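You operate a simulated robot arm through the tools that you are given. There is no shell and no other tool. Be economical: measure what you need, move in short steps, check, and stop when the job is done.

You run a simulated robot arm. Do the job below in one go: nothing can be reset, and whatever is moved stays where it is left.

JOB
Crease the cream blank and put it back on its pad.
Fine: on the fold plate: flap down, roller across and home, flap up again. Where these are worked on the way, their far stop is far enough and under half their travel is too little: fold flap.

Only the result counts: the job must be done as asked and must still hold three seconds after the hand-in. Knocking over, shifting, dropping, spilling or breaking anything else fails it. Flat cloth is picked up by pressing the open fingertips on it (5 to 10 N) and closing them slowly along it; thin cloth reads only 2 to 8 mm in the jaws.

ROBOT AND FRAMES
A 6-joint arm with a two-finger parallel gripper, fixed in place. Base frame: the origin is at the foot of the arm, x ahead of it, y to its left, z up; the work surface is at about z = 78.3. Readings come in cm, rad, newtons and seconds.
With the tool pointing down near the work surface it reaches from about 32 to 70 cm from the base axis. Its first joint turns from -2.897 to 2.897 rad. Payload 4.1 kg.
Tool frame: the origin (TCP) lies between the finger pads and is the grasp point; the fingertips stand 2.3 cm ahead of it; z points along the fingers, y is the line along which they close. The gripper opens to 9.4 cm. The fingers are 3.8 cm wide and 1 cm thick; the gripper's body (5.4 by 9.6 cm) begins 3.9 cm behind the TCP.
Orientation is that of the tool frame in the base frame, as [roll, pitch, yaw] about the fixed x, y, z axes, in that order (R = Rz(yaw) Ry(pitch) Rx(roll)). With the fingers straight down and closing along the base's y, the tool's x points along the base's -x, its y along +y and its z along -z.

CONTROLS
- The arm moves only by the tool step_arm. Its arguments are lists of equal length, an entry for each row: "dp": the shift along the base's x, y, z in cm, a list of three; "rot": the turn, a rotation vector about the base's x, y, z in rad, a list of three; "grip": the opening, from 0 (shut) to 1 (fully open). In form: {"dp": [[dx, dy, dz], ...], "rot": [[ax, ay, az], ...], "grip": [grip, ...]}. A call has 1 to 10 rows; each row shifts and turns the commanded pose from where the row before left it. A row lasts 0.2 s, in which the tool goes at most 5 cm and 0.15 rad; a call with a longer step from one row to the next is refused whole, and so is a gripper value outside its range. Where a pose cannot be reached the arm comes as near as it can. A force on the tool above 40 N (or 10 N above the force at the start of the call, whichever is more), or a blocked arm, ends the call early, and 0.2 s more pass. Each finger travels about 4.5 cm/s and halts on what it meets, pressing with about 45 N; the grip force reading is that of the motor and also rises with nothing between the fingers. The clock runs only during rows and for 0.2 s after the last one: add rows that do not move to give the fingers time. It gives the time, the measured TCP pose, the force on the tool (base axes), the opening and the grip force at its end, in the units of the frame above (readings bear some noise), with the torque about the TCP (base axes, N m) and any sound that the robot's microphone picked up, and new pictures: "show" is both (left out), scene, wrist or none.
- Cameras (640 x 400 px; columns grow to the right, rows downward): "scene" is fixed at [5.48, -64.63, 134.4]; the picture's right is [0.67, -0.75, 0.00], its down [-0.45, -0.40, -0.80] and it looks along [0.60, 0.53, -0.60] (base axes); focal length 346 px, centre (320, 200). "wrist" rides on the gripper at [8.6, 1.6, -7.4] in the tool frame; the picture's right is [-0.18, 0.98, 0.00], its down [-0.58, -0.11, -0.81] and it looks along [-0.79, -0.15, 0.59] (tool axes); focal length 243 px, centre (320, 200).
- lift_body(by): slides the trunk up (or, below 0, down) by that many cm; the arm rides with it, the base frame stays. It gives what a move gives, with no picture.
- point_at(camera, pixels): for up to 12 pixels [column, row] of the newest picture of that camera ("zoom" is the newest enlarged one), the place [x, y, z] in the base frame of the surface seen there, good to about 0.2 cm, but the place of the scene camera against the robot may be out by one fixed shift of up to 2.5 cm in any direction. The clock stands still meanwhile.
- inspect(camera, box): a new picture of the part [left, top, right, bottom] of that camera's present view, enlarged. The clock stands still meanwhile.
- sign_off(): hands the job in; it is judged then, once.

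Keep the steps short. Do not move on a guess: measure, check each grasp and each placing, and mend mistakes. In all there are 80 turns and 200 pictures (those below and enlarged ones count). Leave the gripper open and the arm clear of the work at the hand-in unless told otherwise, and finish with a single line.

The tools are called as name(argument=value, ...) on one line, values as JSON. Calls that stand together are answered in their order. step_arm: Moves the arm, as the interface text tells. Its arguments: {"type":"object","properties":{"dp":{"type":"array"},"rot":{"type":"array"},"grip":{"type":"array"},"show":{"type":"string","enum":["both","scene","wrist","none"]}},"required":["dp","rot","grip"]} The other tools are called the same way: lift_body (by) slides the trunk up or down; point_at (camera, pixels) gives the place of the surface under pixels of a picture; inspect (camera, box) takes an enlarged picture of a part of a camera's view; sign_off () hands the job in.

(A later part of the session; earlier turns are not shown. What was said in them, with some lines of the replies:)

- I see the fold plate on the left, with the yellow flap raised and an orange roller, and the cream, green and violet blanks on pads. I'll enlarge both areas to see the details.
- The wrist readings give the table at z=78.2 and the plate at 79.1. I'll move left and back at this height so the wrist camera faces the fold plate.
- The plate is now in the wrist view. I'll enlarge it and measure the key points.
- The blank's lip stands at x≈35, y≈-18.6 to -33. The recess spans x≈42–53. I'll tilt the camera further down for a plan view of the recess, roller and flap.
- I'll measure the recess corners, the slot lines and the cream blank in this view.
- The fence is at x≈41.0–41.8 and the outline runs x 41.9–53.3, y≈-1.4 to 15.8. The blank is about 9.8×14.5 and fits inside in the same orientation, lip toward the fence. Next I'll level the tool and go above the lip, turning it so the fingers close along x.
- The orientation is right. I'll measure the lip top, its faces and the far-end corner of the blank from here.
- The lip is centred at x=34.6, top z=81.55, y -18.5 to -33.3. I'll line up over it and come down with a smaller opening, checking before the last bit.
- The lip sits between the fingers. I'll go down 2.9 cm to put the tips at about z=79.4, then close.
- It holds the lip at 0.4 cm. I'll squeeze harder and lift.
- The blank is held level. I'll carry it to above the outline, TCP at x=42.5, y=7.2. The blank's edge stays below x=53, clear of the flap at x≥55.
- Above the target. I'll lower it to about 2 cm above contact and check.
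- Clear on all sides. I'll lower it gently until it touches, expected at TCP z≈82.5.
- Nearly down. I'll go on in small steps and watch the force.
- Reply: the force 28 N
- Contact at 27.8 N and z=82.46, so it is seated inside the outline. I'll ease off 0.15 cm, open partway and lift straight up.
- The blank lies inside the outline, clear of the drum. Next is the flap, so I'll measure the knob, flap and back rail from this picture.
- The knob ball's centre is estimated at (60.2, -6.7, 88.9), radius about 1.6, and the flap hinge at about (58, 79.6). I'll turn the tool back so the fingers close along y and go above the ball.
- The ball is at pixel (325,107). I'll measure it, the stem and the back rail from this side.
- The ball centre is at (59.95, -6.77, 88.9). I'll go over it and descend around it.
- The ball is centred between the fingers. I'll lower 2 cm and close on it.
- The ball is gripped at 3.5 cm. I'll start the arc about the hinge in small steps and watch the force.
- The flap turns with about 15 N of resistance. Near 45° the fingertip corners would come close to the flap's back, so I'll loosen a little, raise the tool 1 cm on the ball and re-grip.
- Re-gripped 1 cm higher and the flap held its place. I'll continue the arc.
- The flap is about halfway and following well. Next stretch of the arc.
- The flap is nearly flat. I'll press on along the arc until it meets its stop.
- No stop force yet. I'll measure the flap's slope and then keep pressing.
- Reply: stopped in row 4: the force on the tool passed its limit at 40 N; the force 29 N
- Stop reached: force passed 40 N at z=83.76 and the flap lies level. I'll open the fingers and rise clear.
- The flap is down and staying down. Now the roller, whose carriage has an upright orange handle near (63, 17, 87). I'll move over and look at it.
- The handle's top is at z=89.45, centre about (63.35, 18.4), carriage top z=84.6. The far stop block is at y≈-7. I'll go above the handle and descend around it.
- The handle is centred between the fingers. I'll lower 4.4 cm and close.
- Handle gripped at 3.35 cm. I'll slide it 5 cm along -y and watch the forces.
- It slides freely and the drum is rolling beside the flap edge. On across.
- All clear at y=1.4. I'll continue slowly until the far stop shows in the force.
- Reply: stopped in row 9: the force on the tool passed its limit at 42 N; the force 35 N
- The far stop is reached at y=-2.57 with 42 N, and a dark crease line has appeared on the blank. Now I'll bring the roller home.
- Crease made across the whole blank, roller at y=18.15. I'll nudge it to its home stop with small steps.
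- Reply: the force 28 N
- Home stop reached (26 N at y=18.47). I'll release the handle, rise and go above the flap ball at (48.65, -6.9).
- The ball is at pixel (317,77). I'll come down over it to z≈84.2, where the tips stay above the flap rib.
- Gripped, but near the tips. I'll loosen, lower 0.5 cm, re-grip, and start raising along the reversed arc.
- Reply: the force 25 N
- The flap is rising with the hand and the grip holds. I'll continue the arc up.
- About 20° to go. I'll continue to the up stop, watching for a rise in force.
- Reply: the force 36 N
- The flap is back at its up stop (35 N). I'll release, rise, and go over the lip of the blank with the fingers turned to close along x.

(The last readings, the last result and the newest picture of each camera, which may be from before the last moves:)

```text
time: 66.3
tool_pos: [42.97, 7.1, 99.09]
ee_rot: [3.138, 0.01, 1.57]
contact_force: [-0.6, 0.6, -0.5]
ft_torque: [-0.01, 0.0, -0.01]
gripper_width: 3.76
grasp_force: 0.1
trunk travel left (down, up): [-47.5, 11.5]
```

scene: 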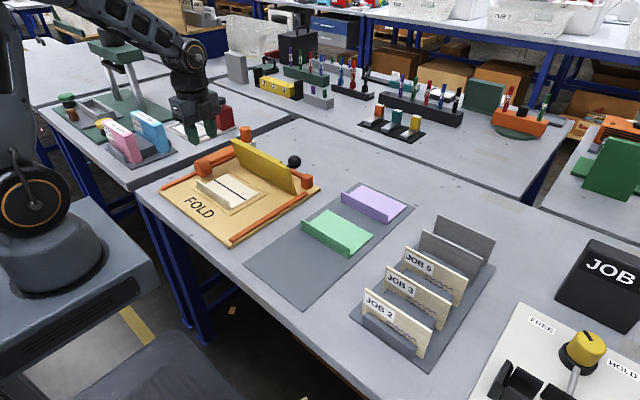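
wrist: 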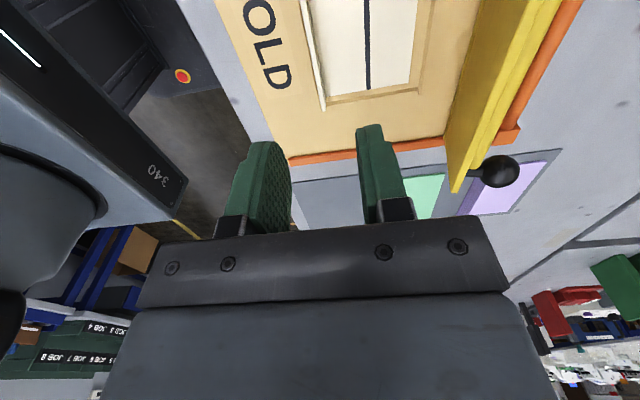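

Flap up, roller home, crease visible. I'll check where the lip now stands before gripping.

point_at(camera="wrist", pixels=[[306, 20], [313, 55], [323, 108], [330, 98], [409, 83], [415, 20]])

step_arm(dp=[[-0.4, 0.1, -3], [0, 0, -4], [0, 0, -4], [0, 0, -2], [0, 0, 0]], rot=[[0.01, 0, 0], [0, 0, 0], [0, 0, 0], [0, 0, 0], [0, 0, 0]], grip=[0.4, 0.4, 0.4, 0.4, 0.4], show="wrist")

```text
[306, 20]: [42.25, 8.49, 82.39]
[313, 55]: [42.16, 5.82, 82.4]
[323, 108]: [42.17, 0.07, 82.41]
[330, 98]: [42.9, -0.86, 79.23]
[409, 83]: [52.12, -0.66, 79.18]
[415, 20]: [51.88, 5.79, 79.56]
```

```text
time: 67.5
tool_pos: [42.43, 7.35, 85.95]
ee_rot: [3.137, -0.001, 1.57]
contact_force: [0.2, 0.4, 0.4]
ft_torque: [0.0, 0.02, 0.03]
gripper_width: 3.76
grasp_force: 0.1
trunk travel left (down, up): [-47.5, 11.5]
```

wrist: 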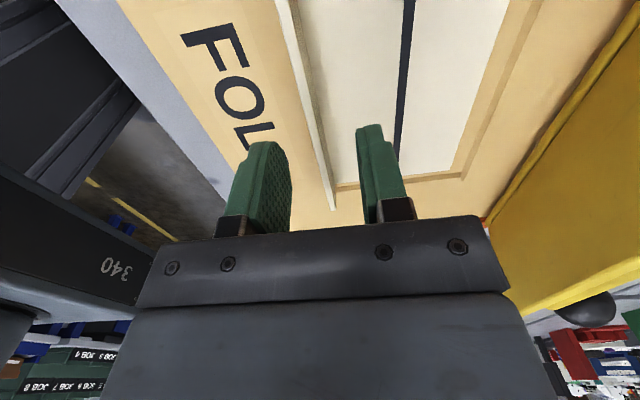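

The lip is at x=42.2, unmoved. I'll go down to z=82.6 and close gently.

step_arm(dp=[[-0.2, 0, -1.5], [0, 0, -1.2], [0, 0, -0.6], [0, 0, 0], [0, 0, 0], [0, 0, 0], [0, 0, 0], [0, 0, 0]], rot=[[0, 0, 0], [0, 0, 0], [0, 0, 0], [0, 0, 0], [0, 0, 0], [0, 0, 0], [0, 0, 0], [0, 0, 0]], grip=[0.4, 0.4, 0.4, 0.3, 0.15, 0.03, 0, 0], show="wrist")

step_arm(dp=[[0, 0, 0.5], [0, 0, 1.5], [0, 0, 3], [0, 0, 3], [0, 0, 2.5], [0, 0, 0]], rot=[[0, 0, 0], [0, 0, 0], [0, 0, 0], [0, 0, 0], [0, 0, 0], [0, 0, 0]], grip=[0, 0, 0, 0, 0, 0])

```text
time: 69.3
tool_pos: [42.42, 7.33, 82.66]
ee_rot: [3.138, -0.002, 1.57]
contact_force: [0.1, -0.1, -0.1]
ft_torque: [0.02, 0.02, 0.03]
gripper_width: 0.35
grasp_force: 45.0
trunk travel left (down, up): [-47.5, 11.5]
```

wrist: 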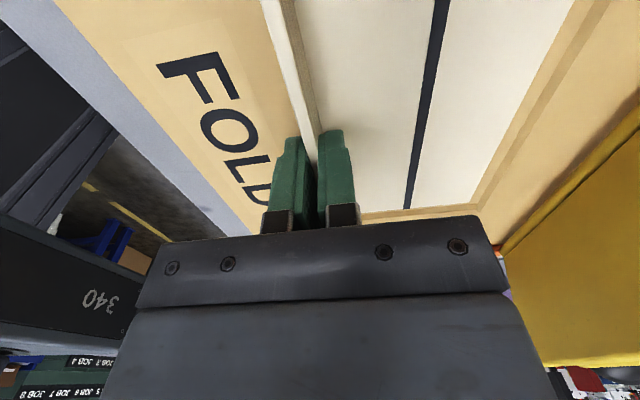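

```text
time: 70.7
tool_pos: [42.46, 7.18, 93.33]
ee_rot: [3.138, -0.002, 1.571]
contact_force: [0.4, -0.1, -0.4]
ft_torque: [0.03, -0.02, 0.0]
gripper_width: 0.37
grasp_force: 45.2
trunk travel left (down, up): [-47.5, 11.5]
```

scene: 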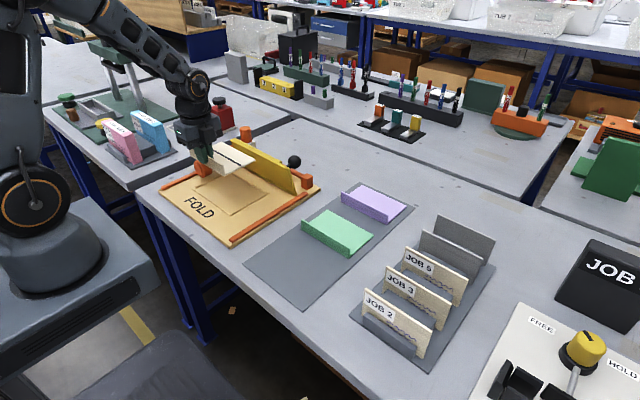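
wrist: 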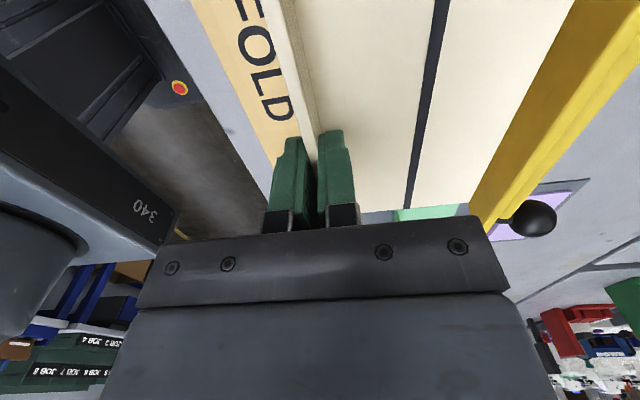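

Lifted with the crease in it. I'll carry it back above its pad, to TCP (34.6, -25.9).

step_arm(dp=[[-0.5, -3, 0], [-1, -4.2, 0], [-1, -4.3, 0], [-1.1, -4.4, 0], [-1.1, -4.4, 0], [-1.1, -4.4, 0], [-1.1, -4.4, 0], [-0.9, -4, 0], [0, 0, 0]], rot=[[0, 0, 0], [0, 0, 0], [0, 0, 0], [0, 0, 0], [0, 0, 0], [0, 0, 0], [0, 0, 0], [0, 0, 0], [0, 0, 0]], grip=[0, 0, 0, 0, 0, 0, 0, 0, 0])

```text
time: 72.7
tool_pos: [34.63, -26.02, 93.36]
ee_rot: [3.138, -0.001, 1.57]
contact_force: [0.3, 0.0, 0.7]
ft_torque: [0.04, -0.02, 0.01]
gripper_width: 0.4
grasp_force: 45.0
trunk travel left (down, up): [-47.5, 11.5]
```

scene: 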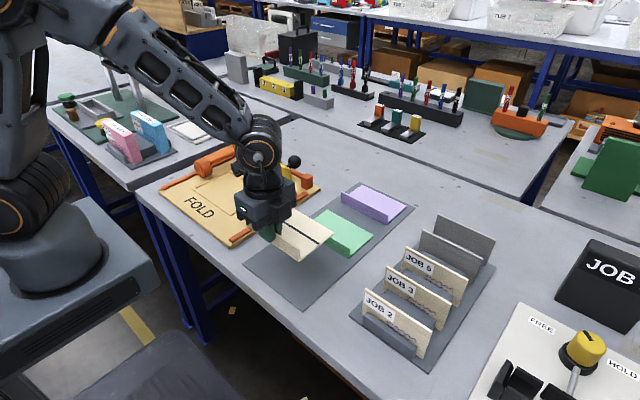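
wrist: 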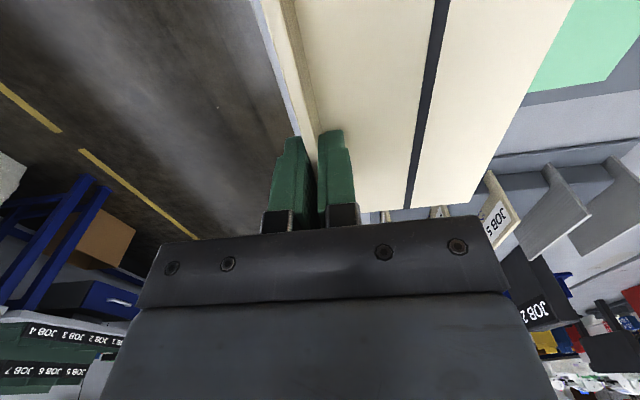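

Aligned. Descending to just above contact, then in 0.1 cm steps.

step_arm(dp=[[0, 0.1, -3], [0, 0, -3], [0, 0, -3], [0, 0, -1.2], [0, 0, -0.4], [0, 0, -0.2], [0, 0, 0]], rot=[[0, 0, 0], [0, 0, 0], [0, 0, 0], [0, 0, 0], [0, 0, 0], [0, 0, 0], [0, 0, 0]], grip=[0, 0, 0, 0, 0, 0, 0], show="none")

step_arm(dp=[[0, 0, -0.12], [0, 0, -0.12], [0, 0, -0.12], [0, 0, -0.12], [0, 0, -0.12], [0, 0, -0.12], [0, 0, -0.1], [0, 0, 0]], rot=[[0, 0, 0], [0, 0, 0], [0, 0, 0], [0, 0, 0], [0, 0, 0], [0, 0, 0], [0, 0, 0], [0, 0, 0]], grip=[0, 0, 0, 0, 0, 0, 0, 0])

```text
time: 74.3
tool_pos: [34.68, -25.83, 82.39]
ee_rot: [3.138, -0.002, 1.571]
contact_force: [0.3, -0.5, 0.3]
ft_torque: [0.02, -0.01, 0.03]
gripper_width: 0.37
grasp_force: 44.5
trunk travel left (down, up): [-47.5, 11.5]
```

```text
time: 76.1
tool_pos: [34.74, -25.73, 81.65]
ee_rot: [3.138, -0.002, 1.572]
contact_force: [0.3, 0.1, 8.1]
ft_torque: [0.25, 0.0, 0.01]
gripper_width: 0.37
grasp_force: 45.2
trunk travel left (down, up): [-47.5, 11.5]
```

scene: 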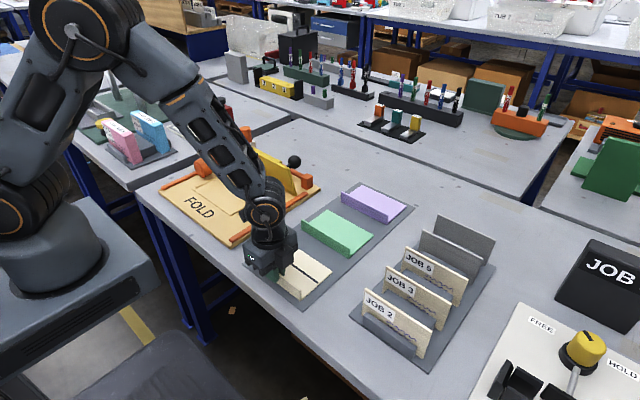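
wrist: 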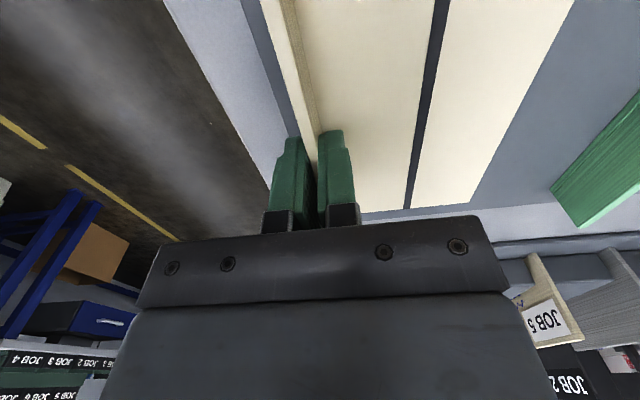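

Light contact of 8 N at the original height and place (34.7, -25.7). I'll open and rise straight up.

step_arm(dp=[[0, 0, 0], [0, 0, 0], [0, 0, 0], [0, 0, 0.5], [0, 0, 2], [0, 0, 4], [0, 0, 4], [0, 0, 4], [0, 0, 3], [0, 0, 0]], rot=[[0, 0, 0], [0, 0, 0], [0, 0, 0], [0, 0, 0], [0, 0, 0], [0, 0, 0], [0, 0, 0], [0, 0, 0], [0, 0, 0], [0, 0, 0]], grip=[0.15, 0.3, 0.3, 0.3, 0.3, 0.5, 0.7, 1, 1, 1])

inspect(camera="scene", box=[140, 110, 420, 310])

point_at(camera="wrist", pixels=[[318, 85], [324, 108], [409, 82], [415, 10]])

```text
time: 78.3
tool_pos: [34.68, -25.58, 99.32]
ee_rot: [3.139, -0.002, 1.571]
contact_force: [0.3, 0.6, 0.2]
ft_torque: [0.02, 0.02, -0.02]
gripper_width: 9.39
grasp_force: 0.1
trunk travel left (down, up): [-47.5, 11.5]
```

scene: 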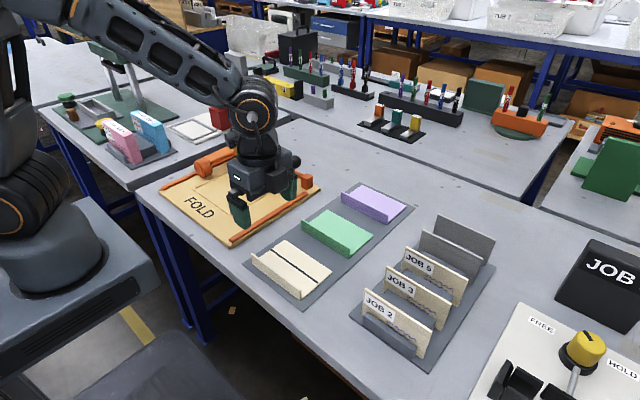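
wrist: 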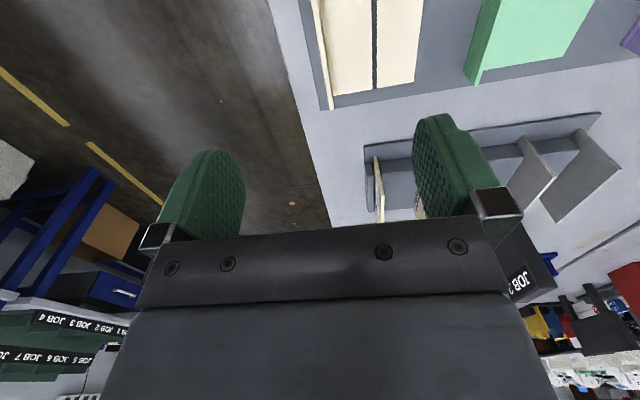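

```text
2.00 times, centred on (280, 210) of scene
```

zoom: 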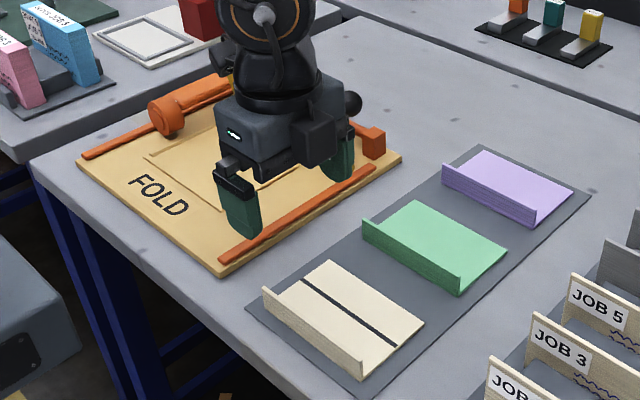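

```text
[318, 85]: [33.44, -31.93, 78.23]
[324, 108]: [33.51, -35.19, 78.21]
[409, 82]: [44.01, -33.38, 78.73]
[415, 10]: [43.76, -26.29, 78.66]
```

The creased blank is back on its pad in line with its original place. I'll lift the arm further clear and check the flap and roller one last time.

step_arm(dp=[[0, 0, 4], [1, -3, 4], [1, -4, 2], [1, -4, 0], [0, 0, 0]], rot=[[0, 0, 0], [0, 0, 0], [0, 0, 0], [0, 0, 0], [0, 0, 0]], grip=[1, 1, 1, 1, 1], show="scene")

inspect(camera="scene", box=[140, 110, 420, 310])

```text
refused: row 2 steps farther than a row can; nothing moved
```

```text
2.00 times, centred on (280, 210) of scene
```

zoom: 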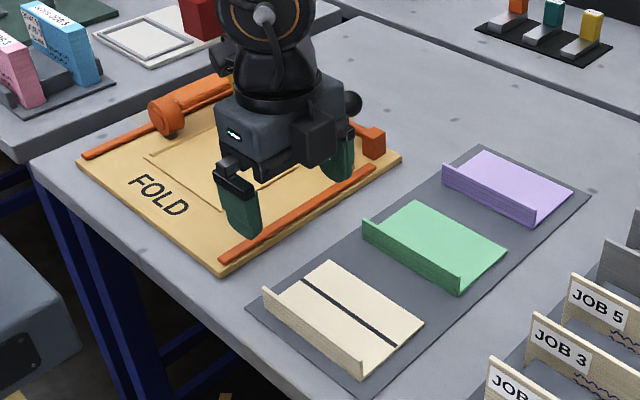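

That step was too long and was refused. I'll use shorter ones.

step_arm(dp=[[0, 0, 4], [0, 0, 4], [0, 0, 4], [0, 0, 3], [0, 0, 0]], rot=[[0, 0, 0], [0, 0, 0], [0, 0, 0], [0, 0, 0], [0, 0, 0]], grip=[1, 1, 1, 1, 1], show="none")

inspect(camera="scene", box=[140, 110, 420, 310])

```text
time: 79.5
tool_pos: [34.67, -25.81, 114.24]
ee_rot: [3.138, -0.003, 1.57]
contact_force: [0.8, 0.6, -0.2]
ft_torque: [0.01, 0.02, 0.01]
gripper_width: 9.37
grasp_force: 0.1
trunk travel left (down, up): [-47.5, 11.5]
```

```text
2.00 times, centred on (280, 210) of scene
```

zoom: 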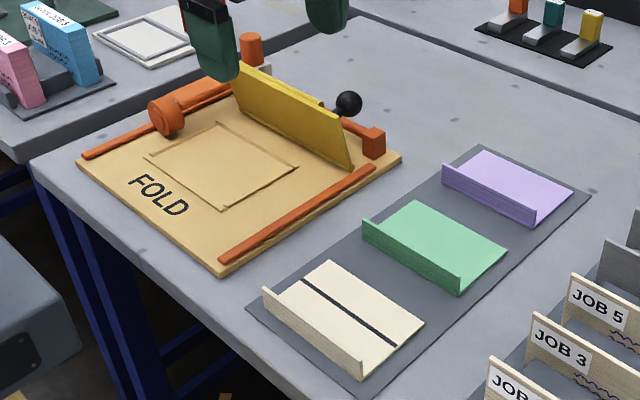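

Flap up, roller home, creased blank on its pad, gripper open and clear. Handing in.

sign_off()

```text
The job is handed in.
```

The cream blank has a crease line across it and is back on its pad; the roller is home, the flap is up, and the gripper is open and clear of the work.
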